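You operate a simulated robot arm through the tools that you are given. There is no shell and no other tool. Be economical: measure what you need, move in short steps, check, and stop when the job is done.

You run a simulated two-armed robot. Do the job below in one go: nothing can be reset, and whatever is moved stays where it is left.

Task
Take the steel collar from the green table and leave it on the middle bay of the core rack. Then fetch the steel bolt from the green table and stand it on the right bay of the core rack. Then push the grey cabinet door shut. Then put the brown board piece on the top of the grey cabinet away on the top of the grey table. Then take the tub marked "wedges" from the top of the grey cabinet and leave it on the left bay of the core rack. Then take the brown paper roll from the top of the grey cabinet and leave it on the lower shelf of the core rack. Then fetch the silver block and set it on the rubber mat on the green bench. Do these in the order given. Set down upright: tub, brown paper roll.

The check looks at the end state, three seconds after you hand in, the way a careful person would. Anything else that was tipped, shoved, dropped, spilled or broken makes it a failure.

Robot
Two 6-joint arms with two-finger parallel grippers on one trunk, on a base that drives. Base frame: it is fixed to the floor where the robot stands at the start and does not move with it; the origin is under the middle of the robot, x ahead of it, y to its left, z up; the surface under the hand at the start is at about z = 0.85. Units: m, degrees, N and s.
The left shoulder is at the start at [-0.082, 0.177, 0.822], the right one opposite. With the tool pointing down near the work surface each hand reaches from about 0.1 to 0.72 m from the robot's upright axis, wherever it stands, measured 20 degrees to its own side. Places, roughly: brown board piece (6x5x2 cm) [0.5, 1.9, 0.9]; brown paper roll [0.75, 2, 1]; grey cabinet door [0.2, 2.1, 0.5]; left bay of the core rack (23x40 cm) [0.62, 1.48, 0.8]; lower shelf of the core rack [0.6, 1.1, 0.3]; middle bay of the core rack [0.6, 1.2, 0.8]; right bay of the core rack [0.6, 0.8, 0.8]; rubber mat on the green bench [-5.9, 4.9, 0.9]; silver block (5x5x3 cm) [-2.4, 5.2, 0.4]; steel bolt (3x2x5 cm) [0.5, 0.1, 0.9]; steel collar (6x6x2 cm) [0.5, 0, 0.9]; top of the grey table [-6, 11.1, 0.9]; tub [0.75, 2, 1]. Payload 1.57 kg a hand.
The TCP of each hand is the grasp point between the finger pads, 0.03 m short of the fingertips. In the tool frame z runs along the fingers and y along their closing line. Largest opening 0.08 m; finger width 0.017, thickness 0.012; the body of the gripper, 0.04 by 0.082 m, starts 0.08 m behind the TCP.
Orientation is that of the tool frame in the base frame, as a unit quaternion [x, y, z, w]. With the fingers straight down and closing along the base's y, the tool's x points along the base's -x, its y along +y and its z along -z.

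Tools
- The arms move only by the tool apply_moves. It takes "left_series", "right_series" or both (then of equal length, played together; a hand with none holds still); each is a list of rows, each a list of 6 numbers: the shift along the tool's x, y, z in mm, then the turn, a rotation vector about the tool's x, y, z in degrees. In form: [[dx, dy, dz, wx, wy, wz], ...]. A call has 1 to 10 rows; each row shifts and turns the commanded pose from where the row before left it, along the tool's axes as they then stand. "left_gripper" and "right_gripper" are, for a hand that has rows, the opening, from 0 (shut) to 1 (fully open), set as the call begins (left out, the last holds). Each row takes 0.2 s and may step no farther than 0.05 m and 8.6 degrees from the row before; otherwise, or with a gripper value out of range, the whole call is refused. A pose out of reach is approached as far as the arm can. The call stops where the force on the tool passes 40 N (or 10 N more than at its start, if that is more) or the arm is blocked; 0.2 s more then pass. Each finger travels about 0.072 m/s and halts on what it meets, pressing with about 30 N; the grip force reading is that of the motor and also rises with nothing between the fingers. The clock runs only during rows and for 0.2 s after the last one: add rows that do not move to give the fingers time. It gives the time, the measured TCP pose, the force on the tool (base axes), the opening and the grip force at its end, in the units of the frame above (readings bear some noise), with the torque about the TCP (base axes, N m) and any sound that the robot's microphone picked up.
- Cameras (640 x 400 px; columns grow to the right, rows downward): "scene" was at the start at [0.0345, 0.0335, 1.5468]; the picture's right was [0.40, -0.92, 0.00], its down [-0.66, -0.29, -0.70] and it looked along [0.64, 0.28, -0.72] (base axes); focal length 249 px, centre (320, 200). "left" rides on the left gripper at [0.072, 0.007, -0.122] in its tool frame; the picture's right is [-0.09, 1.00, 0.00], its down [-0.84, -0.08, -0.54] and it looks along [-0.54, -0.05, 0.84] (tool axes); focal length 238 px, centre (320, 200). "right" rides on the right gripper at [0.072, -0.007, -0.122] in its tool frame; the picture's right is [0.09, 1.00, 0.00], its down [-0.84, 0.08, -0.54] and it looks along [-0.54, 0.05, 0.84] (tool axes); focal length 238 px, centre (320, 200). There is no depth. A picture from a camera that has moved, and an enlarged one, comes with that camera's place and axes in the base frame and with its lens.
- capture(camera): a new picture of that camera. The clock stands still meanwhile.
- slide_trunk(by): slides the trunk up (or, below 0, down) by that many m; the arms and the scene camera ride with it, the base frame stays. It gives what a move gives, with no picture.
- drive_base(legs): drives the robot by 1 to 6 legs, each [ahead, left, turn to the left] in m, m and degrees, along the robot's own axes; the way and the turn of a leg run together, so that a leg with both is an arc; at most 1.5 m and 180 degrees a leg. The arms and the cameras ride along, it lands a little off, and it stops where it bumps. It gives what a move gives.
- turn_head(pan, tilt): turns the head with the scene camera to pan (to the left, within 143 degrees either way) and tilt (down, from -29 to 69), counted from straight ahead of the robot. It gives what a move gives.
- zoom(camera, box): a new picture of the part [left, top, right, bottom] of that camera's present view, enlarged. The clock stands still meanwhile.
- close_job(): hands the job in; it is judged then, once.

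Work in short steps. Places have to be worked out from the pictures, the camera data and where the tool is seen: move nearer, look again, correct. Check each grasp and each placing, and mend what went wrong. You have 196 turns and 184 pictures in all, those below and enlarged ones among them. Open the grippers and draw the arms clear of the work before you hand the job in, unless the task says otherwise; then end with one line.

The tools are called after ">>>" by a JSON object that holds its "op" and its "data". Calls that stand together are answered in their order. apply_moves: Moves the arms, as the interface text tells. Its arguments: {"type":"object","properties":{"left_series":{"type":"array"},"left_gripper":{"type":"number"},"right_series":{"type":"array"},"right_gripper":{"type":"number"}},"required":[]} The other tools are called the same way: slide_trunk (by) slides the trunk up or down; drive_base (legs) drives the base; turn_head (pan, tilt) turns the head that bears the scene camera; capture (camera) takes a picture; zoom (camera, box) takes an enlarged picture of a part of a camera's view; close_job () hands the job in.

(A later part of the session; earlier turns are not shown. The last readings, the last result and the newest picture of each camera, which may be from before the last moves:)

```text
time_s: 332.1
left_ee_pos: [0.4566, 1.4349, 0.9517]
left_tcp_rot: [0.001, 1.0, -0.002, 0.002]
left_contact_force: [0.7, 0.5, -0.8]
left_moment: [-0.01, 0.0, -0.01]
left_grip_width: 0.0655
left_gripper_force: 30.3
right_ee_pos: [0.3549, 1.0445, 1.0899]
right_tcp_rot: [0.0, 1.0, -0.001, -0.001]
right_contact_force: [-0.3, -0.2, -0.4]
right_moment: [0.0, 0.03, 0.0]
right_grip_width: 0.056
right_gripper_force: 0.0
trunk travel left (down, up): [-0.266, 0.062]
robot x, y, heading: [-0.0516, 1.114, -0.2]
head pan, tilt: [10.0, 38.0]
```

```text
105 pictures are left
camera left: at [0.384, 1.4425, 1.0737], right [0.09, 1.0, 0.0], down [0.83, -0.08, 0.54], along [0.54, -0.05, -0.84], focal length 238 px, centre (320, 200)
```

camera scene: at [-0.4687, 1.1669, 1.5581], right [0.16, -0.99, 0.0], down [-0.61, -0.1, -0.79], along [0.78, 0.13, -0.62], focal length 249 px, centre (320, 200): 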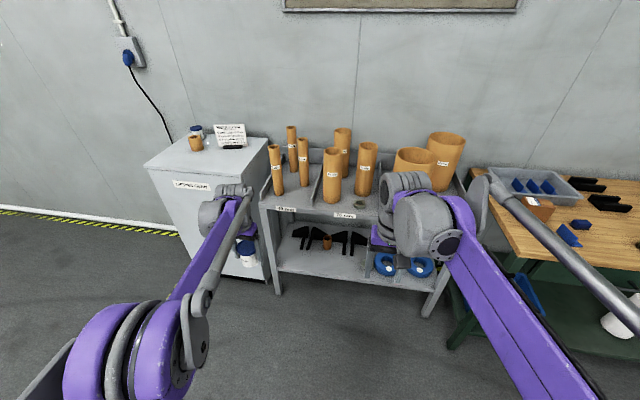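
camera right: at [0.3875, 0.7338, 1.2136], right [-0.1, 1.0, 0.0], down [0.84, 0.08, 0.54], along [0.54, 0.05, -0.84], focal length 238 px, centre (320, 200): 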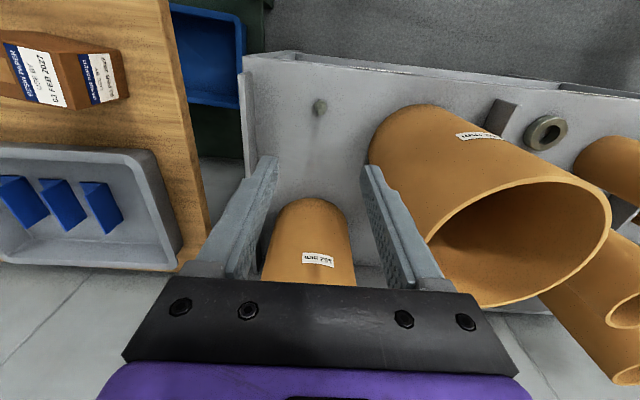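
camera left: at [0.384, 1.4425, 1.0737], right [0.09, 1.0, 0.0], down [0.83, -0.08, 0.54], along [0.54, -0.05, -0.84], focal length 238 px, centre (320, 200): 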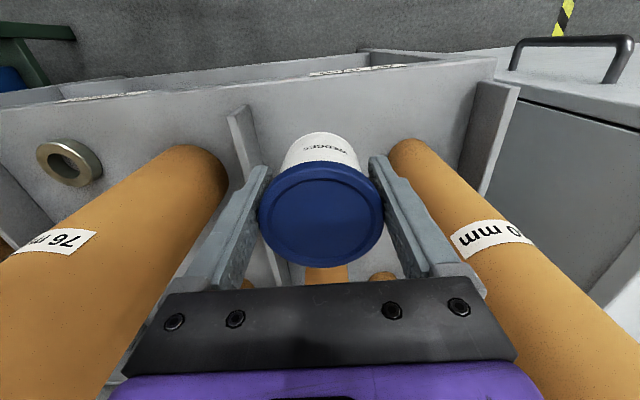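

Well placed. Lowering close to the shelf, then probing.

>>> {"op": "apply_moves", "data": {"left_series": [[0, 0, 40, 0, 0, 0], [0, 0, 40, 0, 0, 0], [0, 0, 10, 0, 0, 0], [0, 0, 0, 0, 0, 0]]}}

>>> {"op": "capture", "data": {"camera": "left"}}

>>> {"op": "apply_moves", "data": {"left_series": [[0, 0, 4, 0, 0, 0], [0, 0, 4, 0, 0, 0], [0, 0, 3, 0, 0, 0], [0, 0, 3, 0, 0, 0]]}}

```text
time_s: 333.1
left_ee_pos: [0.4569, 1.4358, 0.8604]
left_tcp_rot: [0.001, 1.0, -0.002, 0.003]
left_contact_force: [0.7, 0.7, -1.4]
left_moment: [0.03, 0.0, -0.01]
left_grip_width: 0.0655
left_gripper_force: 29.6
right_ee_pos: [0.3549, 1.0454, 1.0894]
right_tcp_rot: [0.001, 1.0, 0.0, -0.001]
right_contact_force: [1.0, -0.3, -0.8]
right_moment: [0.01, 0.0, 0.0]
right_grip_width: 0.0558
right_gripper_force: 0.1
trunk travel left (down, up): [-0.266, 0.062]
robot x, y, heading: [-0.0502, 1.1143, 0.3]
head pan, tilt: [10.0, 38.0]
```

```text
104 pictures are left
camera left: at [0.3845, 1.4434, 0.9828], right [0.09, 1.0, 0.0], down [0.83, -0.08, 0.55], along [0.54, -0.05, -0.84], focal length 238 px, centre (320, 200)
```

left: 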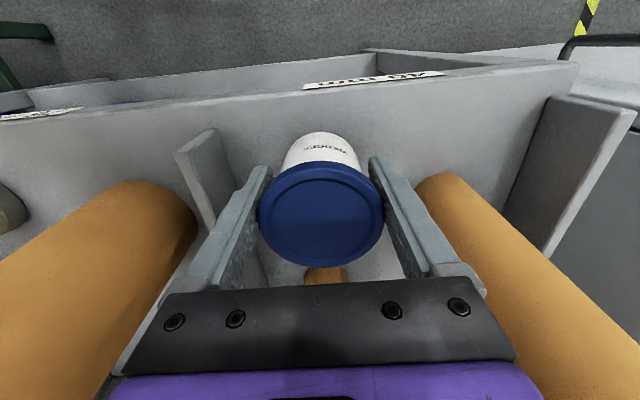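

```text
time_s: 334.1
left_ee_pos: [0.4571, 1.436, 0.8486]
left_tcp_rot: [0.001, 1.0, 0.0, 0.002]
left_contact_force: [-0.9, 0.9, -0.1]
left_moment: [-0.01, 0.02, 0.02]
left_grip_width: 0.0654
left_gripper_force: 30.0
right_ee_pos: [0.3546, 1.045, 1.0903]
right_tcp_rot: [0.001, 1.0, 0.001, 0.0]
right_contact_force: [-0.6, 0.3, 0.3]
right_moment: [-0.01, 0.0, 0.0]
right_grip_width: 0.0562
right_gripper_force: 0.0
trunk travel left (down, up): [-0.266, 0.062]
robot x, y, heading: [-0.0534, 1.1095, -0.1]
head pan, tilt: [10.0, 38.0]
```

>>> {"op": "apply_moves", "data": {"left_series": [[0, 0, 2, 0, 0, 0], [0, 0, 2, 0, 0, 0], [0, 0, 2, 0, 0, 0], [0, 0, 2, 0, 0, 0]]}}

```text
time_s: 335.1
left_ee_pos: [0.4554, 1.4345, 0.8408]
left_tcp_rot: [0.0, 1.0, -0.001, 0.003]
left_contact_force: [6.8, 5.1, 37.8]
left_moment: [-0.02, -0.01, 0.03]
left_grip_width: 0.0653
left_gripper_force: 30.3
right_ee_pos: [0.3523, 1.0449, 1.0906]
right_tcp_rot: [0.001, 1.0, -0.001, 0.001]
right_contact_force: [-0.5, 1.1, 0.4]
right_moment: [0.01, -0.01, -0.03]
right_grip_width: 0.0558
right_gripper_force: 0.1
trunk travel left (down, up): [-0.266, 0.062]
robot x, y, heading: [-0.0535, 1.1118, -0.4]
head pan, tilt: [10.0, 38.0]
```

Contact. I'll ease up 3 mm, open partly (the divider is close), and rise.

>>> {"op": "apply_moves", "data": {"left_series": [[0, 0, -3, 0, 0, 0], [0, 0, 0, 0, 0, 0]]}}

>>> {"op": "apply_moves", "data": {"left_series": [[0, 0, 0, 0, 0, 0], [0, 0, 0, 0, 0, 0], [0, 0, 0, 0, 0, 0], [0, 0, -20, 0, 0, 0], [0, 0, -40, 0, 0, 0], [0, 0, -45, 0, 0, 0], [0, 0, -45, 0, 0, 0], [0, 0, -45, 0, 0, 0], [0, 0, -30, 0, 0, 0]], "left_gripper": 0.95}}

>>> {"op": "capture", "data": {"camera": "left"}}

```text
time_s: 335.6
left_ee_pos: [0.4554, 1.4337, 0.8423]
left_tcp_rot: [0.001, 1.0, -0.001, 0.001]
left_contact_force: [-0.4, 1.8, 4.2]
left_moment: [0.04, 0.15, -0.02]
left_grip_width: 0.0657
left_gripper_force: 30.3
right_ee_pos: [0.3556, 1.0453, 1.0884]
right_tcp_rot: [0.0, 1.0, 0.0, 0.0]
right_contact_force: [-0.4, 0.1, 0.3]
right_moment: [-0.01, 0.02, 0.02]
right_grip_width: 0.0559
right_gripper_force: 0.0
trunk travel left (down, up): [-0.266, 0.062]
robot x, y, heading: [-0.0507, 1.1137, -0.1]
head pan, tilt: [10.0, 38.0]
```

```text
time_s: 337.6
left_ee_pos: [0.454, 1.4367, 1.069]
left_tcp_rot: [0.001, 1.0, -0.002, 0.002]
left_contact_force: [-0.9, 0.2, -0.5]
left_moment: [0.03, 0.04, 0.01]
left_grip_width: 0.0758
left_gripper_force: 0.1
right_ee_pos: [0.3544, 1.0447, 1.0902]
right_tcp_rot: [0.001, 1.0, 0.0, 0.0]
right_contact_force: [0.9, 0.1, -1.0]
right_moment: [0.02, -0.02, 0.02]
right_grip_width: 0.056
right_gripper_force: 0.0
trunk travel left (down, up): [-0.266, 0.062]
robot x, y, heading: [-0.0541, 1.1095, 0.1]
head pan, tilt: [10.0, 38.0]
```

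```text
103 pictures are left
camera left: at [0.3821, 1.4439, 1.1904], right [0.09, 1.0, 0.0], down [0.83, -0.08, 0.55], along [0.54, -0.05, -0.84], focal length 238 px, centre (320, 200)
```

left: 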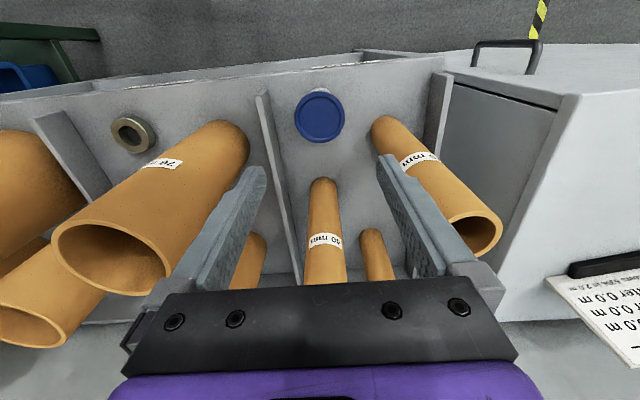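

The tub stands in the left bay. Next the roll: first I'll back up and look at the lower shelf for free space.

>>> {"op": "drive_base", "data": {"legs": [[-0.4, 0.1, 0]]}}

>>> {"op": "turn_head", "data": {"pan": 0, "tilt": 45}}

>>> {"op": "capture", "data": {"camera": "scene"}}

>>> {"op": "zoom", "data": {"camera": "scene", "box": [200, 160, 440, 310]}}

```text
time_s: 340.2
left_ee_pos: [0.0529, 1.537, 1.068]
left_tcp_rot: [0.0, 1.0, -0.001, 0.002]
left_contact_force: [0.4, 0.2, 0.8]
left_moment: [-0.01, -0.01, 0.03]
left_grip_width: 0.0759
left_gripper_force: 0.0
right_ee_pos: [-0.0467, 1.1451, 1.0901]
right_tcp_rot: [-0.002, 1.0, 0.0, 0.001]
right_contact_force: [-0.3, -0.6, -0.2]
right_moment: [0.0, -0.02, 0.02]
right_grip_width: 0.0558
right_gripper_force: 0.1
trunk travel left (down, up): [-0.266, 0.062]
robot x, y, heading: [-0.4541, 1.2111, -0.2]
head pan, tilt: [10.0, 38.0]
```

```text
time_s: 340.9
left_ee_pos: [0.0529, 1.5377, 1.0678]
left_tcp_rot: [0.0, 1.0, -0.001, 0.002]
left_contact_force: [0.2, 0.4, 0.1]
left_moment: [0.0, 0.0, 0.01]
left_grip_width: 0.0761
left_gripper_force: 0.1
right_ee_pos: [-0.0464, 1.1451, 1.0903]
right_tcp_rot: [-0.002, 1.0, 0.0, 0.0]
right_contact_force: [0.2, 0.1, -0.6]
right_moment: [0.0, -0.02, -0.03]
right_grip_width: 0.0558
right_gripper_force: 0.0
trunk travel left (down, up): [-0.266, 0.062]
robot x, y, heading: [-0.4512, 1.2124, -0.1]
head pan, tilt: [0.0, 45.0]
```

```text
102 pictures are left
camera scene: at [-0.4098, 1.2115, 1.5479], right [0.0, -1.0, 0.0], down [-0.71, 0.0, -0.71], along [0.71, 0.0, -0.71], focal length 249 px, centre (320, 200)
```

scene: 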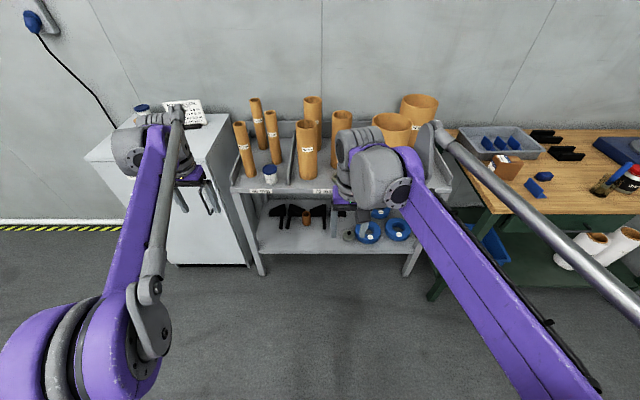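

```text
2.67 times, centred on (320, 235) of scene
camera zoom: at [-0.4098, 1.2115, 1.5479], right [0.0, -1.0, 0.0], down [-0.71, 0.0, -0.71], along [0.71, 0.0, -0.71], focal length 664 px, centre (320, 107)
```

zoom: 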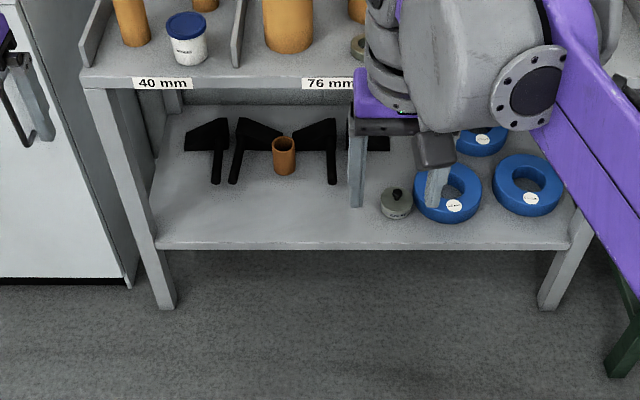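

The lower shelf has free room near (0.475, 1.38). I'll draw the right hand in, then go to the cabinet for the roll with the left hand.

>>> {"op": "apply_moves", "data": {"right_series": [[45, 0, 0, 0, 0, 0], [45, 0, 0, 0, 0, 0], [45, 0, 0, 0, 0, 0]]}}

>>> {"op": "drive_base", "data": {"legs": [[0, 0.5, 0], [0.47, 0, 0]]}}

>>> {"op": "capture", "data": {"camera": "left"}}

```text
time_s: 341.7
left_ee_pos: [0.0511, 1.5363, 1.0686]
left_tcp_rot: [-0.002, 1.0, -0.001, 0.003]
left_contact_force: [0.0, 0.3, -0.1]
left_moment: [0.01, -0.04, 0.01]
left_grip_width: 0.0759
left_gripper_force: 0.0
right_ee_pos: [-0.1833, 1.145, 1.0886]
right_tcp_rot: [-0.002, 1.0, 0.0, 0.0]
right_contact_force: [0.1, 0.4, 0.2]
right_moment: [-0.02, -0.04, -0.01]
right_grip_width: 0.0561
right_gripper_force: 0.1
trunk travel left (down, up): [-0.266, 0.062]
robot x, y, heading: [-0.4566, 1.2075, 0.1]
head pan, tilt: [0.0, 45.0]
```

```text
time_s: 349.0
left_ee_pos: [0.5252, 2.0313, 1.068]
left_tcp_rot: [0.0, 1.0, -0.001, 0.002]
left_contact_force: [-0.1, -0.5, -0.4]
left_moment: [-0.02, 0.01, 0.06]
left_grip_width: 0.0759
left_gripper_force: 0.1
right_ee_pos: [0.289, 1.6404, 1.0882]
right_tcp_rot: [0.0, 1.0, 0.001, 0.0]
right_contact_force: [0.2, 0.0, 0.0]
right_moment: [-0.01, -0.01, -0.01]
right_grip_width: 0.0559
right_gripper_force: 0.1
trunk travel left (down, up): [-0.266, 0.062]
robot x, y, heading: [0.0159, 1.7051, -0.1]
head pan, tilt: [0.0, 45.0]
```

```text
100 pictures are left
camera left: at [0.4524, 2.0387, 1.1897], right [0.09, 1.0, 0.0], down [0.83, -0.08, 0.55], along [0.54, -0.05, -0.84], focal length 238 px, centre (320, 200)
```

left: 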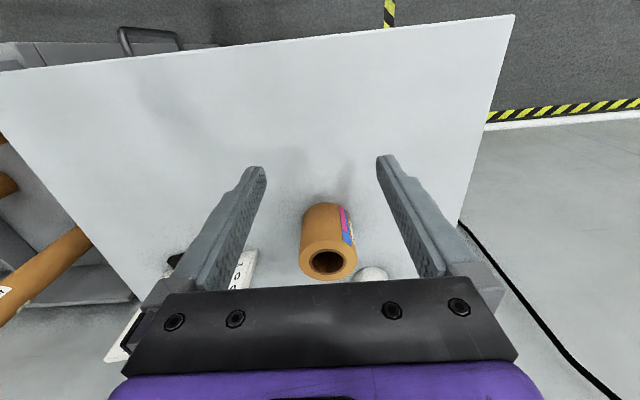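

The roll is at about (0.638, 2.027). I'll nudge the base ahead 7.5 cm and the arm the rest.

>>> {"op": "drive_base", "data": {"legs": [[0.075, 0, 0]]}}

>>> {"op": "apply_moves", "data": {"left_series": [[-20, -2, 0, 0, 0, 0], [-16, -2, 0, 0, 0, 0], [0, 0, 0, 0, 0, 0]], "left_gripper": 1}}

>>> {"op": "capture", "data": {"camera": "left"}}

```text
time_s: 350.0
left_ee_pos: [0.5992, 2.0318, 1.0685]
left_tcp_rot: [0.0, 1.0, 0.0, 0.001]
left_contact_force: [-0.6, 0.3, 0.3]
left_moment: [-0.06, 0.05, 0.02]
left_grip_width: 0.0763
left_gripper_force: 0.1
right_ee_pos: [0.3639, 1.6399, 1.0883]
right_tcp_rot: [0.0, 1.0, 0.0, -0.001]
right_contact_force: [0.2, -1.1, 0.9]
right_moment: [0.01, 0.03, 0.0]
right_grip_width: 0.056
right_gripper_force: 0.0
trunk travel left (down, up): [-0.266, 0.062]
robot x, y, heading: [0.0934, 1.7088, -0.1]
head pan, tilt: [0.0, 45.0]
```

```text
time_s: 350.8
left_ee_pos: [0.6338, 2.027, 1.0684]
left_tcp_rot: [0.0, 1.0, -0.001, 0.002]
left_contact_force: [0.4, -0.4, -0.6]
left_moment: [-0.03, -0.01, 0.05]
left_grip_width: 0.0801
left_gripper_force: 0.1
right_ee_pos: [0.3613, 1.6402, 1.0882]
right_tcp_rot: [0.0, 1.0, 0.0, 0.0]
right_contact_force: [-0.5, -0.5, 0.3]
right_moment: [-0.01, 0.0, -0.03]
right_grip_width: 0.0562
right_gripper_force: 0.0
trunk travel left (down, up): [-0.266, 0.062]
robot x, y, heading: [0.0921, 1.7039, 0.2]
head pan, tilt: [0.0, 45.0]
```

```text
99 pictures are left
camera left: at [0.5614, 2.0334, 1.1902], right [0.09, 1.0, 0.0], down [0.83, -0.08, 0.55], along [0.54, -0.05, -0.84], focal length 238 px, centre (320, 200)
```

left: 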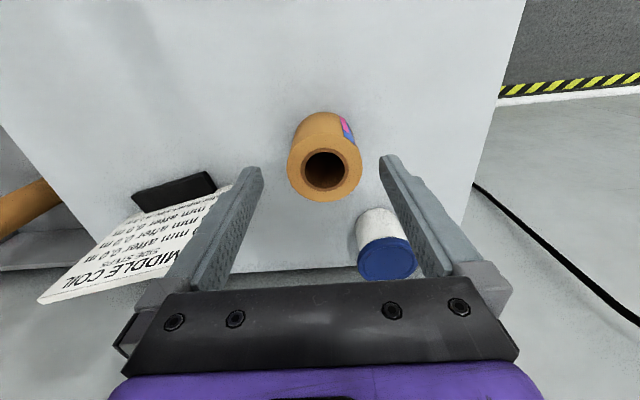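

Centred after +10 mm. Descending to grip.

>>> {"op": "apply_moves", "data": {"left_series": [[-9, 2, 10, 0, 0, 0], [0, 0, 30, 0, 0, 0], [0, 0, 30, 0, 0, 0], [0, 0, 14, 0, 0, 0], [0, 0, 0, 0, 0, 0]]}}

>>> {"op": "capture", "data": {"camera": "left"}}

```text
time_s: 352.0
left_ee_pos: [0.6442, 2.0276, 0.9836]
left_tcp_rot: [-0.001, 1.0, -0.001, 0.002]
left_contact_force: [-0.1, -0.6, 0.7]
left_moment: [-0.01, 0.02, 0.01]
left_grip_width: 0.08
left_gripper_force: 0.0
right_ee_pos: [0.3623, 1.6422, 1.089]
right_tcp_rot: [0.0, 1.0, 0.0, 0.001]
right_contact_force: [0.2, 0.3, 0.1]
right_moment: [-0.01, 0.0, -0.02]
right_grip_width: 0.0561
right_gripper_force: 0.1
trunk travel left (down, up): [-0.266, 0.062]
robot x, y, heading: [0.0945, 1.7053, 0.1]
head pan, tilt: [0.0, 45.0]
```

```text
98 pictures are left
camera left: at [0.5713, 2.0359, 1.1059], right [0.09, 1.0, 0.0], down [0.83, -0.08, 0.55], along [0.54, -0.05, -0.84], focal length 238 px, centre (320, 200)
```

left: 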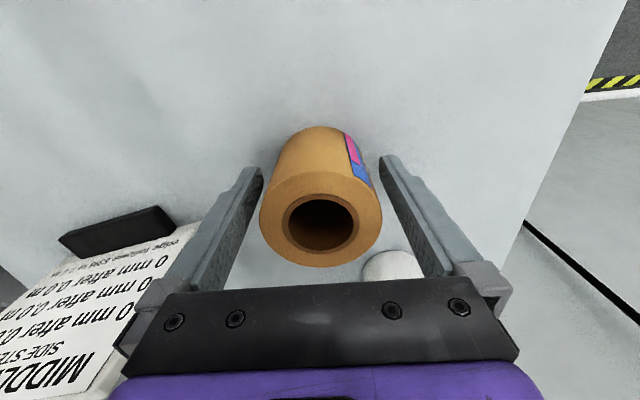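

The roll is between the fingers. Closing and lifting 9 cm.

>>> {"op": "apply_moves", "data": {"left_series": [[0, 0, 0, 0, 0, 0], [0, 0, 0, 0, 0, 0], [0, 0, 0, 0, 0, 0], [0, 0, 0, 0, 0, 0]], "left_gripper": 0}}

>>> {"op": "apply_moves", "data": {"left_series": [[0, 0, -20, 0, 0, 0], [5, 0, -30, 0, 0, 0], [10, 0, -30, 0, 0, 0], [0, 0, 0, 0, 0, 0]]}}

>>> {"op": "capture", "data": {"camera": "left"}}

```text
time_s: 353.0
left_ee_pos: [0.6449, 2.0294, 0.9852]
left_tcp_rot: [0.001, 1.0, -0.001, 0.001]
left_contact_force: [0.6, -0.2, 0.5]
left_moment: [-0.01, 0.0, -0.01]
left_grip_width: 0.0624
left_gripper_force: 29.6
right_ee_pos: [0.3624, 1.6398, 1.0893]
right_tcp_rot: [0.0, 1.0, 0.0, 0.0]
right_contact_force: [0.3, 0.6, -0.1]
right_moment: [-0.04, -0.03, -0.02]
right_grip_width: 0.0559
right_gripper_force: 0.1
trunk travel left (down, up): [-0.266, 0.062]
robot x, y, heading: [0.0894, 1.7047, 0.0]
head pan, tilt: [0.0, 45.0]
```

```text
time_s: 354.0
left_ee_pos: [0.6284, 2.0295, 1.0624]
left_tcp_rot: [0.001, 1.0, -0.001, 0.001]
left_contact_force: [0.1, 1.2, -0.5]
left_moment: [-0.02, -0.01, -0.01]
left_grip_width: 0.0623
left_gripper_force: 30.1
right_ee_pos: [0.3642, 1.6404, 1.0886]
right_tcp_rot: [0.0, 1.0, 0.0, -0.001]
right_contact_force: [-0.1, 0.2, 0.0]
right_moment: [-0.01, 0.0, 0.03]
right_grip_width: 0.0562
right_gripper_force: 0.0
trunk travel left (down, up): [-0.266, 0.062]
robot x, y, heading: [0.0923, 1.7045, -0.1]
head pan, tilt: [0.0, 45.0]
```

```text
97 pictures are left
camera left: at [0.5567, 2.0367, 1.1842], right [0.09, 1.0, 0.0], down [0.84, -0.08, 0.54], along [0.54, -0.05, -0.84], focal length 238 px, centre (320, 200)
```

left: 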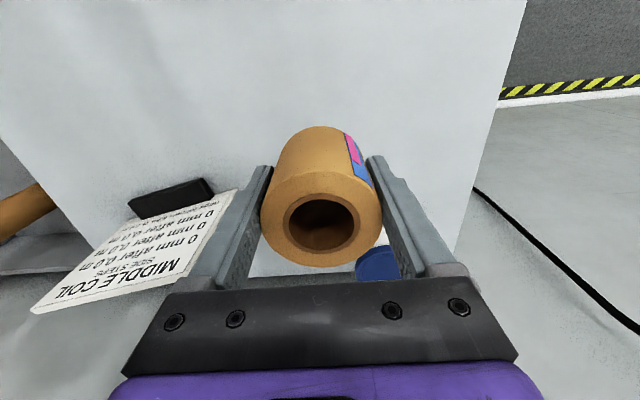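

The roll is held. I'll back off, strafe to line up with the lower-shelf spot, and lower the trunk.

>>> {"op": "drive_base", "data": {"legs": [[-0.55, 0, 0], [0, -0.65, 0]]}}

>>> {"op": "slide_trunk", "data": {"by": -0.26}}

>>> {"op": "apply_moves", "data": {"left_series": [[10, 0, 45, 0, 0, 0], [10, 0, 45, 0, 0, 0], [10, 0, 45, 0, 0, 0], [0, 0, 45, 0, 0, 0], [0, 0, 45, 0, 0, 0], [0, 0, 45, 0, 0, 0], [0, 0, 45, 0, 0, 0], [0, 0, 45, 0, 0, 0], [0, 0, 40, 0, 0, 0]]}}

```text
time_s: 362.9
left_ee_pos: [0.0844, 1.3857, 1.0616]
left_tcp_rot: [0.0, 1.0, 0.0, 0.002]
left_contact_force: [0.6, 0.0, -1.7]
left_moment: [0.0, 0.0, 0.01]
left_grip_width: 0.0623
left_gripper_force: 30.0
right_ee_pos: [-0.182, 0.9955, 1.088]
right_tcp_rot: [-0.001, 1.0, 0.001, -0.001]
right_contact_force: [0.8, 0.2, -0.5]
right_moment: [0.02, 0.01, 0.0]
right_grip_width: 0.0561
right_gripper_force: 0.0
trunk travel left (down, up): [-0.266, 0.062]
robot x, y, heading: [-0.4529, 1.0631, -0.2]
head pan, tilt: [0.0, 45.0]
```

```text
time_s: 365.6
left_ee_pos: [0.084, 1.3848, 0.8028]
left_tcp_rot: [-0.002, 1.0, -0.001, 0.001]
left_contact_force: [0.0, -0.2, -2.1]
left_moment: [0.01, 0.02, -0.02]
left_grip_width: 0.0624
left_gripper_force: 29.8
right_ee_pos: [-0.1813, 0.994, 0.8279]
right_tcp_rot: [-0.001, 1.0, 0.0, 0.0]
right_contact_force: [-0.2, 0.6, 0.0]
right_moment: [0.0, -0.02, 0.04]
right_grip_width: 0.0559
right_gripper_force: 0.1
trunk travel left (down, up): [-0.006, 0.322]
robot x, y, heading: [-0.4533, 1.0608, -0.1]
head pan, tilt: [0.0, 45.0]
```

```text
time_s: 367.6
left_ee_pos: [0.0559, 1.3836, 0.4019]
left_tcp_rot: [-0.001, 1.0, -0.001, 0.002]
left_contact_force: [-1.0, -0.2, -0.7]
left_moment: [0.0, 0.02, 0.01]
left_grip_width: 0.0622
left_gripper_force: 30.3
right_ee_pos: [-0.1816, 0.9956, 0.8294]
right_tcp_rot: [-0.002, 1.0, -0.001, -0.001]
right_contact_force: [1.0, 0.6, -0.1]
right_moment: [0.03, -0.03, 0.0]
right_grip_width: 0.0559
right_gripper_force: 0.0
trunk travel left (down, up): [-0.006, 0.322]
robot x, y, heading: [-0.4544, 1.0609, 0.1]
head pan, tilt: [0.0, 45.0]
```

The hand is at z 0.40 in front of the rack. Checking from both cameras.

>>> {"op": "capture", "data": {"camera": "left"}}

>>> {"op": "turn_head", "data": {"pan": 20, "tilt": 40}}

>>> {"op": "capture", "data": {"camera": "scene"}}

```text
96 pictures are left
camera left: at [-0.0168, 1.3902, 0.524], right [0.09, 1.0, 0.0], down [0.84, -0.08, 0.54], along [0.54, -0.05, -0.84], focal length 238 px, centre (320, 200)
```

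left: 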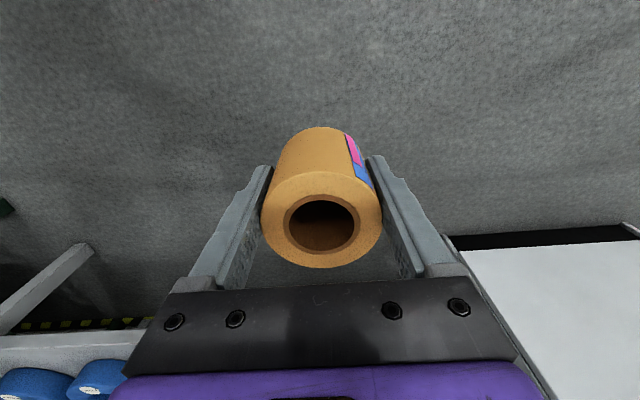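

```text
time_s: 368.4
left_ee_pos: [0.0553, 1.384, 0.4042]
left_tcp_rot: [-0.001, 1.0, 0.0, 0.002]
left_contact_force: [0.5, 0.2, -1.0]
left_moment: [-0.02, 0.01, -0.01]
left_grip_width: 0.0622
left_gripper_force: 30.1
right_ee_pos: [-0.1809, 0.9958, 0.8277]
right_tcp_rot: [-0.001, 1.0, 0.001, 0.001]
right_contact_force: [-0.3, 0.1, 0.4]
right_moment: [0.0, 0.0, 0.02]
right_grip_width: 0.0559
right_gripper_force: 0.1
trunk travel left (down, up): [-0.006, 0.322]
robot x, y, heading: [-0.4516, 1.0608, 0.1]
head pan, tilt: [20.0, 40.0]
```

```text
95 pictures are left
camera scene: at [-0.3613, 1.0908, 1.2912], right [0.34, -0.94, 0.0], down [-0.6, -0.22, -0.77], along [0.72, 0.26, -0.64], focal length 249 px, centre (320, 200)
```

scene: 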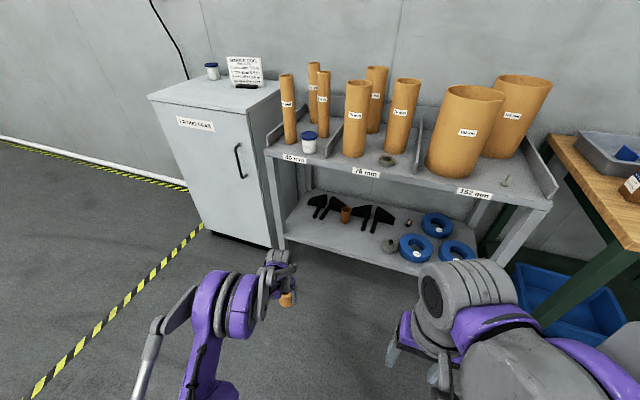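

Good overview. I'll zoom in to measure the lower shelf height and the gap.

>>> {"op": "zoom", "data": {"camera": "scene", "box": [230, 130, 470, 280]}}

```text
2.67 times, centred on (350, 205) of scene
camera zoom: at [-0.3613, 1.0908, 1.2912], right [0.34, -0.94, 0.0], down [-0.6, -0.22, -0.77], along [0.72, 0.26, -0.64], focal length 664 px, centre (240, 187)
```

zoom: 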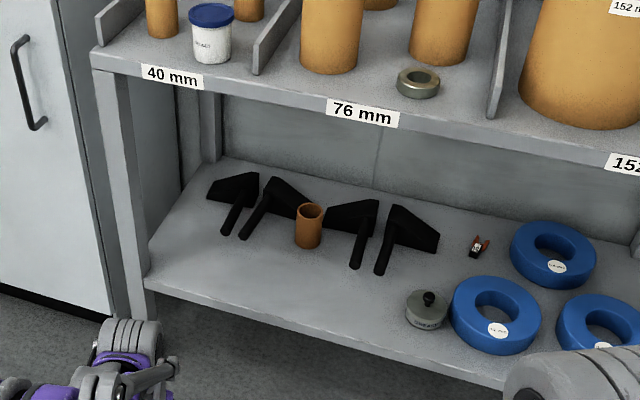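

The lower shelf is at z≈0.32 and the upper shelf underside at ≈0.76. I'll enter with the TCP at 0.42, driving in two stages.

>>> {"op": "apply_moves", "data": {"left_series": [[0, 0, -17, 0, 0, 0], [0, 0, 0, 0, 0, 0]]}}

>>> {"op": "drive_base", "data": {"legs": [[0.26, 0, 0]]}}

>>> {"op": "capture", "data": {"camera": "left"}}

>>> {"op": "capture", "data": {"camera": "scene"}}

```text
time_s: 369.0
left_ee_pos: [0.0553, 1.3839, 0.42]
left_tcp_rot: [-0.001, 1.0, -0.002, 0.002]
left_contact_force: [-0.1, 0.5, -1.6]
left_moment: [-0.03, -0.01, 0.03]
left_grip_width: 0.0622
left_gripper_force: 30.2
right_ee_pos: [-0.1812, 0.9956, 0.8272]
right_tcp_rot: [-0.001, 1.0, 0.0, 0.001]
right_contact_force: [-0.2, -0.4, -0.1]
right_moment: [0.02, -0.02, 0.01]
right_grip_width: 0.0559
right_gripper_force: 0.0
trunk travel left (down, up): [-0.006, 0.322]
robot x, y, heading: [-0.4487, 1.0608, 0.2]
head pan, tilt: [20.0, 40.0]
```

```text
time_s: 370.9
left_ee_pos: [0.3133, 1.3871, 0.4216]
left_tcp_rot: [-0.003, 1.0, -0.001, 0.002]
left_contact_force: [0.0, -0.6, -0.8]
left_moment: [0.01, 0.03, 0.0]
left_grip_width: 0.062
left_gripper_force: 30.3
right_ee_pos: [0.0771, 0.9972, 0.8285]
right_tcp_rot: [-0.004, 1.0, -0.001, -0.001]
right_contact_force: [-0.7, -0.9, 0.0]
right_moment: [0.04, 0.01, -0.01]
right_grip_width: 0.0556
right_gripper_force: 0.0
trunk travel left (down, up): [-0.006, 0.322]
robot x, y, heading: [-0.1925, 1.0626, 0.4]
head pan, tilt: [20.0, 40.0]
```

```text
93 pictures are left
camera left: at [0.2405, 1.3937, 0.5417], right [0.09, 1.0, 0.0], down [0.84, -0.07, 0.54], along [0.54, -0.05, -0.84], focal length 238 px, centre (320, 200)
```

left: 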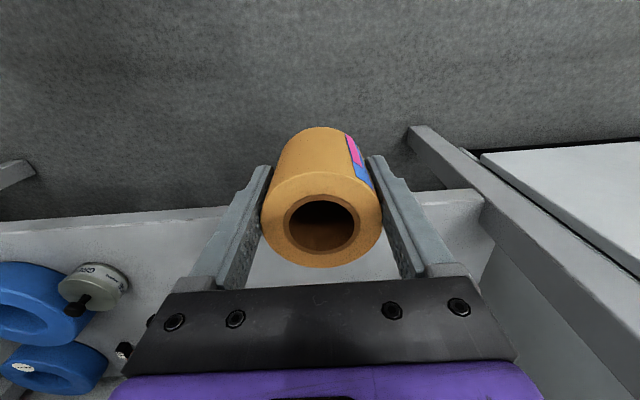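

```text
92 pictures are left
camera scene: at [-0.1022, 1.0922, 1.2912], right [0.35, -0.94, 0.0], down [-0.6, -0.22, -0.77], along [0.72, 0.27, -0.64], focal length 249 px, centre (320, 200)
```

scene: 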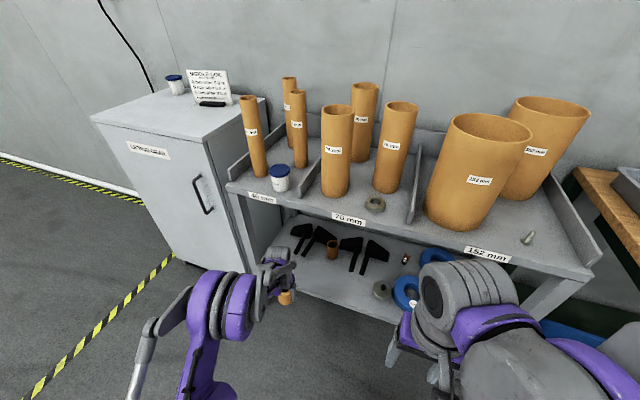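

The wrist should pass under the upper shelf. I'll lower 2 cm for margin and advance 8 cm.

>>> {"op": "apply_moves", "data": {"left_series": [[0, 0, 18, 0, 0, 0], [0, 0, 0, 0, 0, 0]]}}

>>> {"op": "drive_base", "data": {"legs": [[0.08, 0, -0.3]]}}

>>> {"op": "capture", "data": {"camera": "left"}}

>>> {"op": "zoom", "data": {"camera": "scene", "box": [180, 200, 420, 350]}}

```text
time_s: 371.4
left_ee_pos: [0.312, 1.3874, 0.4013]
left_tcp_rot: [-0.003, 1.0, 0.0, 0.002]
left_contact_force: [-0.5, -0.1, -1.3]
left_moment: [0.0, 0.04, 0.01]
left_grip_width: 0.0619
left_gripper_force: 30.1
right_ee_pos: [0.0779, 0.9973, 0.828]
right_tcp_rot: [-0.003, 1.0, 0.0, 0.0]
right_contact_force: [0.4, 0.3, 0.3]
right_moment: [0.0, -0.01, 0.0]
right_grip_width: 0.0561
right_gripper_force: 0.0
trunk travel left (down, up): [-0.006, 0.322]
robot x, y, heading: [-0.1934, 1.0655, 0.1]
head pan, tilt: [20.0, 40.0]
```

```text
time_s: 372.5
left_ee_pos: [0.3946, 1.3854, 0.4013]
left_tcp_rot: [0.0, 1.0, 0.0, 0.002]
left_contact_force: [-0.5, 0.7, -2.2]
left_moment: [0.0, 0.02, 0.02]
left_grip_width: 0.062
left_gripper_force: 29.8
right_ee_pos: [0.1579, 0.995, 0.8283]
right_tcp_rot: [0.0, 1.0, 0.0, -0.001]
right_contact_force: [0.2, -0.1, 1.1]
right_moment: [0.01, -0.02, 0.02]
right_grip_width: 0.0561
right_gripper_force: 0.0
trunk travel left (down, up): [-0.006, 0.322]
robot x, y, heading: [-0.1103, 1.0602, 0.2]
head pan, tilt: [20.0, 40.0]
```

```text
91 pictures are left
camera left: at [0.3224, 1.3915, 0.5235], right [0.09, 1.0, 0.0], down [0.84, -0.08, 0.54], along [0.54, -0.05, -0.84], focal length 238 px, centre (320, 200)
```

left: 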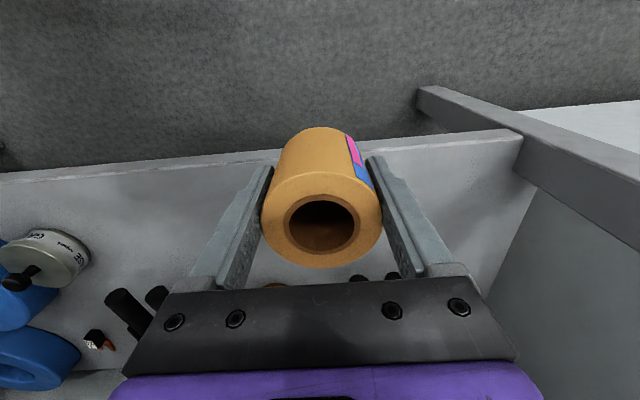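

```text
2.67 times, centred on (300, 275) of scene
camera zoom: at [-0.0217, 1.0918, 1.2912], right [0.34, -0.94, 0.0], down [-0.6, -0.22, -0.77], along [0.72, 0.26, -0.64], focal length 664 px, centre (373, 0)
```

zoom: 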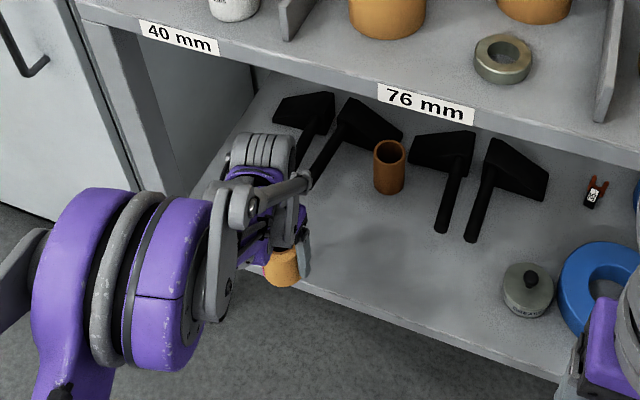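

The elbow is at about (0.15, 1.32, 0.83), so the forearm clears the upper shelf edge. Advancing 7 cm more.

>>> {"op": "drive_base", "data": {"legs": [[0.075, 0, 0]]}}

>>> {"op": "zoom", "data": {"camera": "scene", "box": [180, 200, 420, 350]}}

>>> {"op": "apply_moves", "data": {"left_series": [[0, 0, 8, 0, 0, 0], [0, 0, 6, 0, 0, 0], [0, 0, 5, 0, 0, 0], [0, 0, 5, 0, 0, 0], [0, 0, 0, 0, 0, 0]]}}

```text
time_s: 373.6
left_ee_pos: [0.4706, 1.3858, 0.4022]
left_tcp_rot: [-0.001, 1.0, -0.001, 0.002]
left_contact_force: [1.0, -0.4, -2.3]
left_moment: [-0.02, -0.01, -0.02]
left_grip_width: 0.0621
left_gripper_force: 30.5
right_ee_pos: [0.2329, 0.9968, 0.8293]
right_tcp_rot: [0.0, 1.0, 0.001, -0.002]
right_contact_force: [0.6, 0.2, 0.0]
right_moment: [0.02, 0.0, 0.0]
right_grip_width: 0.056
right_gripper_force: 0.1
trunk travel left (down, up): [-0.006, 0.322]
robot x, y, heading: [-0.0338, 1.0587, 0.0]
head pan, tilt: [20.0, 40.0]
```

```text
2.67 times, centred on (300, 275) of scene
camera zoom: at [0.0538, 1.092, 1.2912], right [0.34, -0.94, 0.0], down [-0.6, -0.22, -0.77], along [0.72, 0.26, -0.64], focal length 664 px, centre (373, 0)
```

zoom: 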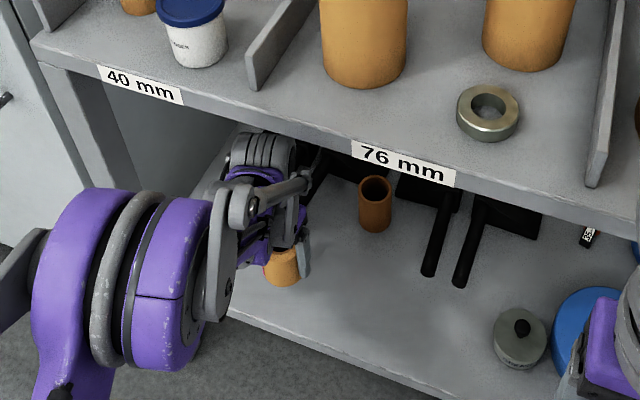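

```text
time_s: 374.8
left_ee_pos: [0.4696, 1.3846, 0.3788]
left_tcp_rot: [-0.001, 1.0, -0.001, 0.003]
left_contact_force: [-0.1, 0.0, -0.6]
left_moment: [-0.01, -0.02, 0.0]
left_grip_width: 0.0619
left_gripper_force: 29.6
right_ee_pos: [0.2333, 0.9952, 0.8278]
right_tcp_rot: [-0.001, 1.0, 0.001, 0.0]
right_contact_force: [-1.1, -0.7, -0.7]
right_moment: [0.01, 0.01, -0.01]
right_grip_width: 0.0561
right_gripper_force: 0.0
trunk travel left (down, up): [-0.006, 0.322]
robot x, y, heading: [-0.0358, 1.0637, 0.3]
head pan, tilt: [20.0, 40.0]
```

Clear under the shelf with no contact yet at z 0.379. Probing down in 3 mm steps.

>>> {"op": "apply_moves", "data": {"left_series": [[0, 0, 3, 0, 0, 0], [0, 0, 3, 0, 0, 0], [0, 0, 3, 0, 0, 0], [0, 0, 3, 0, 0, 0], [0, 0, 3, 0, 0, 0], [0, 0, 3, 0, 0, 0]]}}

```text
time_s: 376.1
left_ee_pos: [0.4698, 1.3847, 0.3589]
left_tcp_rot: [-0.001, 1.0, -0.001, 0.002]
left_contact_force: [0.6, 0.0, -1.4]
left_moment: [0.01, 0.01, -0.01]
left_grip_width: 0.0619
left_gripper_force: 29.7
right_ee_pos: [0.2324, 0.9958, 0.8283]
right_tcp_rot: [0.0, 1.0, 0.0, -0.001]
right_contact_force: [0.4, -0.3, -0.2]
right_moment: [0.02, -0.01, 0.0]
right_grip_width: 0.0559
right_gripper_force: 0.0
trunk travel left (down, up): [-0.006, 0.322]
robot x, y, heading: [-0.036, 1.0617, 0.2]
head pan, tilt: [20.0, 40.0]
```

>>> {"op": "apply_moves", "data": {"left_series": [[0, 0, 3, 0, 0, 0], [0, 0, 3, 0, 0, 0], [0, 0, 3, 0, 0, 0], [0, 0, 2, 0, 0, 0], [0, 0, 2, 0, 0, 0]]}}

>>> {"op": "capture", "data": {"camera": "left"}}

```text
time_s: 377.4
left_ee_pos: [0.4687, 1.3854, 0.3468]
left_tcp_rot: [-0.001, 1.0, -0.001, 0.002]
left_contact_force: [-1.1, 0.6, -2.2]
left_moment: [0.04, 0.04, 0.01]
left_grip_width: 0.062
left_gripper_force: 30.3
right_ee_pos: [0.2331, 0.9971, 0.828]
right_tcp_rot: [-0.001, 1.0, 0.0, 0.0]
right_contact_force: [-0.2, 0.3, 0.3]
right_moment: [-0.01, -0.02, 0.03]
right_grip_width: 0.0562
right_gripper_force: 0.0
trunk travel left (down, up): [-0.006, 0.322]
robot x, y, heading: [-0.0339, 1.0591, 0.2]
head pan, tilt: [20.0, 40.0]
```

```text
88 pictures are left
camera left: at [0.3969, 1.3921, 0.4687], right [0.09, 1.0, 0.0], down [0.84, -0.07, 0.54], along [0.54, -0.05, -0.84], focal length 238 px, centre (320, 200)
```

left: 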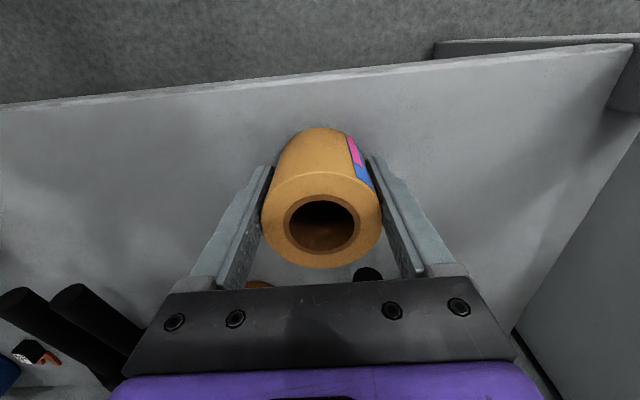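

>>> {"op": "apply_moves", "data": {"left_series": [[0, 0, 2, 0, 0, 0], [0, 0, 2, 0, 0, 0], [0, 0, 2, 0, 0, 0], [0, 0, 2, 0, 0, 0]]}}

```text
time_s: 378.4
left_ee_pos: [0.4685, 1.3844, 0.3402]
left_tcp_rot: [-0.001, 1.0, 0.0, 0.003]
left_contact_force: [-3.4, -3.8, 30.8]
left_moment: [0.25, -0.12, 0.25]
left_grip_width: 0.062
left_gripper_force: 29.9
right_ee_pos: [0.2319, 0.9957, 0.8287]
right_tcp_rot: [-0.001, 1.0, 0.0, 0.001]
right_contact_force: [0.2, -0.2, 0.1]
right_moment: [0.03, 0.01, -0.02]
right_grip_width: 0.0561
right_gripper_force: 0.1
trunk travel left (down, up): [-0.006, 0.322]
robot x, y, heading: [-0.04, 1.0601, 0.0]
head pan, tilt: [20.0, 40.0]
```

Contact. Ease 2.5 mm, open, rise 8 cm and check.

>>> {"op": "apply_moves", "data": {"left_series": [[0, 0, -2.5, 0, 0, 0], [0, 0, 0, 0, 0, 0]]}}

>>> {"op": "apply_moves", "data": {"left_series": [[0, 0, 0, 0, 0, 0], [0, 0, 0, 0, 0, 0], [0, 0, 0, 0, 0, 0], [0, 0, -20, 0, 0, 0], [0, 0, -30, 0, 0, 0], [0, 0, -30, 0, 0, 0], [0, 0, 0, 0, 0, 0]], "left_gripper": 1}}

>>> {"op": "capture", "data": {"camera": "left"}}

```text
time_s: 378.9
left_ee_pos: [0.4698, 1.3838, 0.3397]
left_tcp_rot: [-0.001, 1.0, -0.002, 0.001]
left_contact_force: [-0.2, -0.4, -1.1]
left_moment: [0.02, -0.03, 0.01]
left_grip_width: 0.0616
left_gripper_force: 30.2
right_ee_pos: [0.2333, 0.9964, 0.8286]
right_tcp_rot: [-0.001, 1.0, 0.0, 0.0]
right_contact_force: [0.2, 0.0, -0.2]
right_moment: [-0.01, 0.0, -0.01]
right_grip_width: 0.056
right_gripper_force: 0.0
trunk travel left (down, up): [-0.006, 0.322]
robot x, y, heading: [-0.0367, 1.0603, -0.1]
head pan, tilt: [20.0, 40.0]
```

```text
time_s: 380.6
left_ee_pos: [0.4692, 1.3844, 0.4208]
left_tcp_rot: [-0.001, 1.0, -0.001, 0.002]
left_contact_force: [0.2, 0.3, -0.1]
left_moment: [-0.03, 0.01, -0.04]
left_grip_width: 0.08
left_gripper_force: 0.1
right_ee_pos: [0.2326, 0.9959, 0.8296]
right_tcp_rot: [-0.001, 1.0, 0.0, 0.0]
right_contact_force: [-0.4, 0.1, 0.0]
right_moment: [0.0, 0.03, -0.03]
right_grip_width: 0.0558
right_gripper_force: 0.1
trunk travel left (down, up): [-0.006, 0.322]
robot x, y, heading: [-0.0402, 1.0587, -0.0]
head pan, tilt: [20.0, 40.0]
```

```text
87 pictures are left
camera left: at [0.3966, 1.3922, 0.543], right [0.09, 1.0, 0.0], down [0.84, -0.07, 0.54], along [0.54, -0.05, -0.84], focal length 238 px, centre (320, 200)
```

left: 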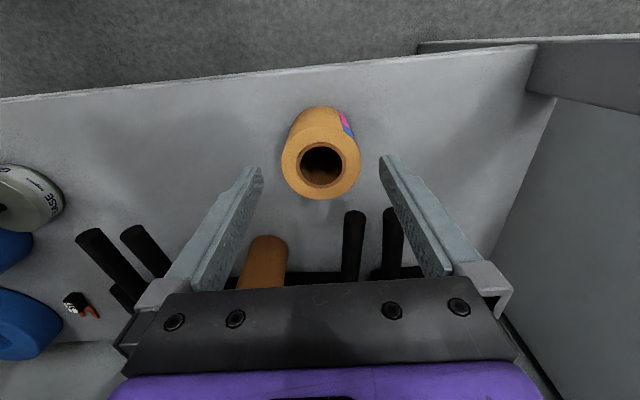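

The roll stands upright on the lower shelf. Backing out, then raising the left hand.

>>> {"op": "drive_base", "data": {"legs": [[-0.44, 0, 0]]}}

>>> {"op": "apply_moves", "data": {"left_series": [[0, 0, -45, 0, 0, 0], [0, 0, -45, 0, 0, 0], [0, 0, -45, 0, 0, 0], [0, 0, -45, 0, 0, 0], [0, 0, -45, 0, 0, 0], [0, 0, -45, 0, 0, 0], [0, 0, -45, 0, 0, 0], [0, 0, -45, 0, 0, 0]]}}

>>> {"op": "slide_trunk", "data": {"by": 0.26}}

>>> {"op": "capture", "data": {"camera": "scene"}}

```text
time_s: 383.2
left_ee_pos: [0.0332, 1.3859, 0.4222]
left_tcp_rot: [-0.002, 1.0, -0.002, 0.001]
left_contact_force: [-0.5, 0.2, 0.1]
left_moment: [-0.01, 0.0, 0.02]
left_grip_width: 0.0799
left_gripper_force: 0.1
right_ee_pos: [-0.2008, 0.9955, 0.8284]
right_tcp_rot: [-0.002, 1.0, 0.0, 0.0]
right_contact_force: [0.0, -0.3, -0.9]
right_moment: [-0.01, -0.02, 0.02]
right_grip_width: 0.0561
right_gripper_force: 0.0
trunk travel left (down, up): [-0.006, 0.322]
robot x, y, heading: [-0.4688, 1.0631, 0.2]
head pan, tilt: [20.0, 40.0]
```

```text
time_s: 385.0
left_ee_pos: [0.035, 1.3887, 0.7827]
left_tcp_rot: [-0.002, 1.0, -0.001, 0.002]
left_contact_force: [-0.7, -0.2, 0.3]
left_moment: [0.01, -0.03, -0.02]
left_grip_width: 0.08
left_gripper_force: 0.1
right_ee_pos: [-0.2018, 0.9945, 0.8284]
right_tcp_rot: [-0.002, 1.0, 0.0, 0.0]
right_contact_force: [-0.2, 0.6, 0.3]
right_moment: [0.0, 0.04, 0.0]
right_grip_width: 0.0561
right_gripper_force: 0.1
trunk travel left (down, up): [-0.006, 0.322]
robot x, y, heading: [-0.4717, 1.0616, 0.4]
head pan, tilt: [20.0, 40.0]
```

```text
time_s: 387.7
left_ee_pos: [0.0319, 1.3849, 1.0417]
left_tcp_rot: [-0.001, 1.0, -0.001, 0.002]
left_contact_force: [0.7, 0.3, -0.1]
left_moment: [0.02, -0.02, -0.03]
left_grip_width: 0.0798
left_gripper_force: 0.0
right_ee_pos: [-0.2033, 0.9961, 1.0872]
right_tcp_rot: [-0.002, 1.0, 0.0, 0.0]
right_contact_force: [-0.4, 0.3, 0.6]
right_moment: [0.04, -0.01, 0.02]
right_grip_width: 0.056
right_gripper_force: 0.0
trunk travel left (down, up): [-0.266, 0.062]
robot x, y, heading: [-0.4739, 1.0589, 0.3]
head pan, tilt: [20.0, 40.0]
```

```text
86 pictures are left
camera scene: at [-0.4317, 1.091, 1.5551], right [0.34, -0.94, 0.0], down [-0.6, -0.22, -0.77], along [0.72, 0.26, -0.64], focal length 249 px, centre (320, 200)
```

scene: 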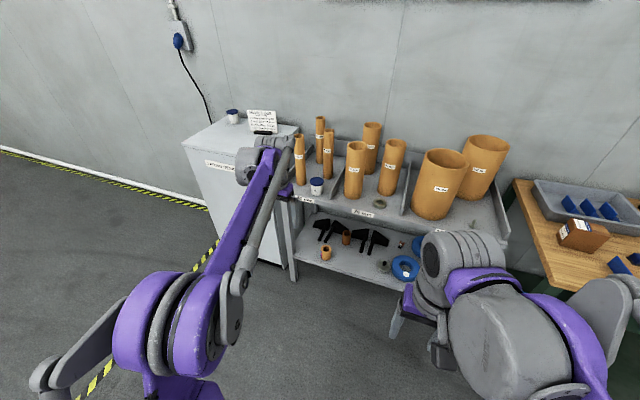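

All placements look right. Heading back through the corridor to the left aisle for the silver block.

>>> {"op": "drive_base", "data": {"legs": [[0, 1.27, 0], [0, 0, 89.7], [0, 0.9, 0]]}}

```text
time_s: 410.7
left_ee_pos: [-1.7128, 2.8189, 1.0406]
left_tcp_rot: [0.712, -0.702, -0.001, -0.001]
left_contact_force: [0.4, -0.4, -0.8]
left_moment: [-0.03, 0.02, 0.0]
left_grip_width: 0.08
left_gripper_force: 0.1
right_ee_pos: [-1.3211, 2.5881, 1.089]
right_tcp_rot: [0.712, -0.702, 0.0, 0.0]
right_contact_force: [-0.3, 0.5, -0.5]
right_moment: [-0.02, 0.02, 0.02]
right_grip_width: 0.0562
right_gripper_force: 0.1
trunk travel left (down, up): [-0.266, 0.062]
robot x, y, heading: [-1.3825, 2.3143, 90.7]
head pan, tilt: [20.0, 40.0]
```

>>> {"op": "drive_base", "data": {"legs": [[0.02, 1.4, -0.7], [0, 1.35, 0], [1.45, 0, 0], [0.8, 0, 0]]}}

>>> {"op": "turn_head", "data": {"pan": -70, "tilt": 25}}

>>> {"op": "capture", "data": {"camera": "scene"}}

```text
time_s: 445.4
left_ee_pos: [-4.4847, 5.0858, 1.0404]
left_tcp_rot: [0.715, -0.699, 0.0, -0.002]
left_contact_force: [0.1, -0.2, -0.1]
left_moment: [0.02, -0.05, 0.04]
left_grip_width: 0.0799
left_gripper_force: 0.1
right_ee_pos: [-4.0912, 4.8604, 1.0888]
right_tcp_rot: [0.716, -0.699, 0.001, 0.0]
right_contact_force: [-0.1, -0.2, 0.0]
right_moment: [-0.01, -0.01, 0.02]
right_grip_width: 0.0562
right_gripper_force: 0.0
trunk travel left (down, up): [-0.266, 0.062]
robot x, y, heading: [-4.1461, 4.588, 91.2]
head pan, tilt: [20.0, 40.0]
```

```text
time_s: 447.0
left_ee_pos: [-4.4837, 5.0855, 1.0406]
left_tcp_rot: [0.715, -0.699, -0.001, -0.002]
left_contact_force: [0.6, 0.2, 0.5]
left_moment: [-0.01, 0.01, -0.02]
left_grip_width: 0.0802
left_gripper_force: 0.0
right_ee_pos: [-4.0913, 4.8598, 1.0878]
right_tcp_rot: [0.715, -0.699, 0.0, 0.0]
right_contact_force: [-0.3, 0.0, 0.8]
right_moment: [-0.03, -0.02, 0.03]
right_grip_width: 0.0559
right_gripper_force: 0.2
trunk travel left (down, up): [-0.266, 0.062]
robot x, y, heading: [-4.1492, 4.5895, 91.2]
head pan, tilt: [-70.0, 25.0]
```

```text
85 pictures are left
camera scene: at [-4.0619, 4.5818, 1.5785], right [0.36, -0.93, 0.0], down [-0.39, -0.15, -0.91], along [0.84, 0.33, -0.42], focal length 249 px, centre (320, 200)
```

scene: 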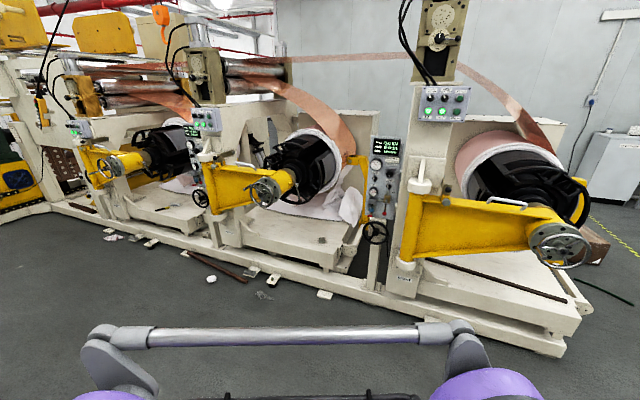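

The block should project near (323, 240), on the machine platform. Zooming in.

>>> {"op": "zoom", "data": {"camera": "scene", "box": [230, 180, 430, 305]}}

```text
3.20 times, centred on (330, 242) of scene
camera zoom: at [-4.0619, 4.5818, 1.5785], right [0.36, -0.93, 0.0], down [-0.39, -0.15, -0.91], along [0.84, 0.33, -0.42], focal length 796 px, centre (288, 64)
```

zoom: 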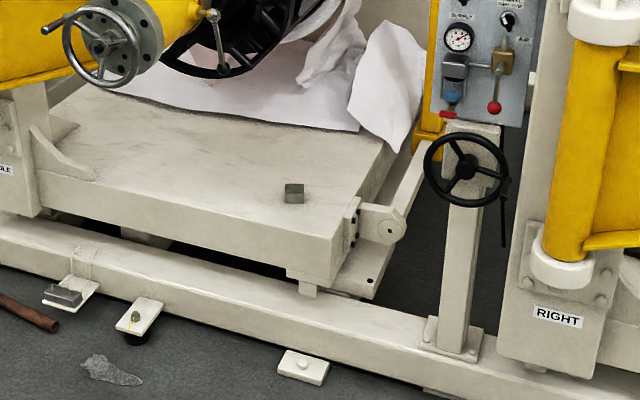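

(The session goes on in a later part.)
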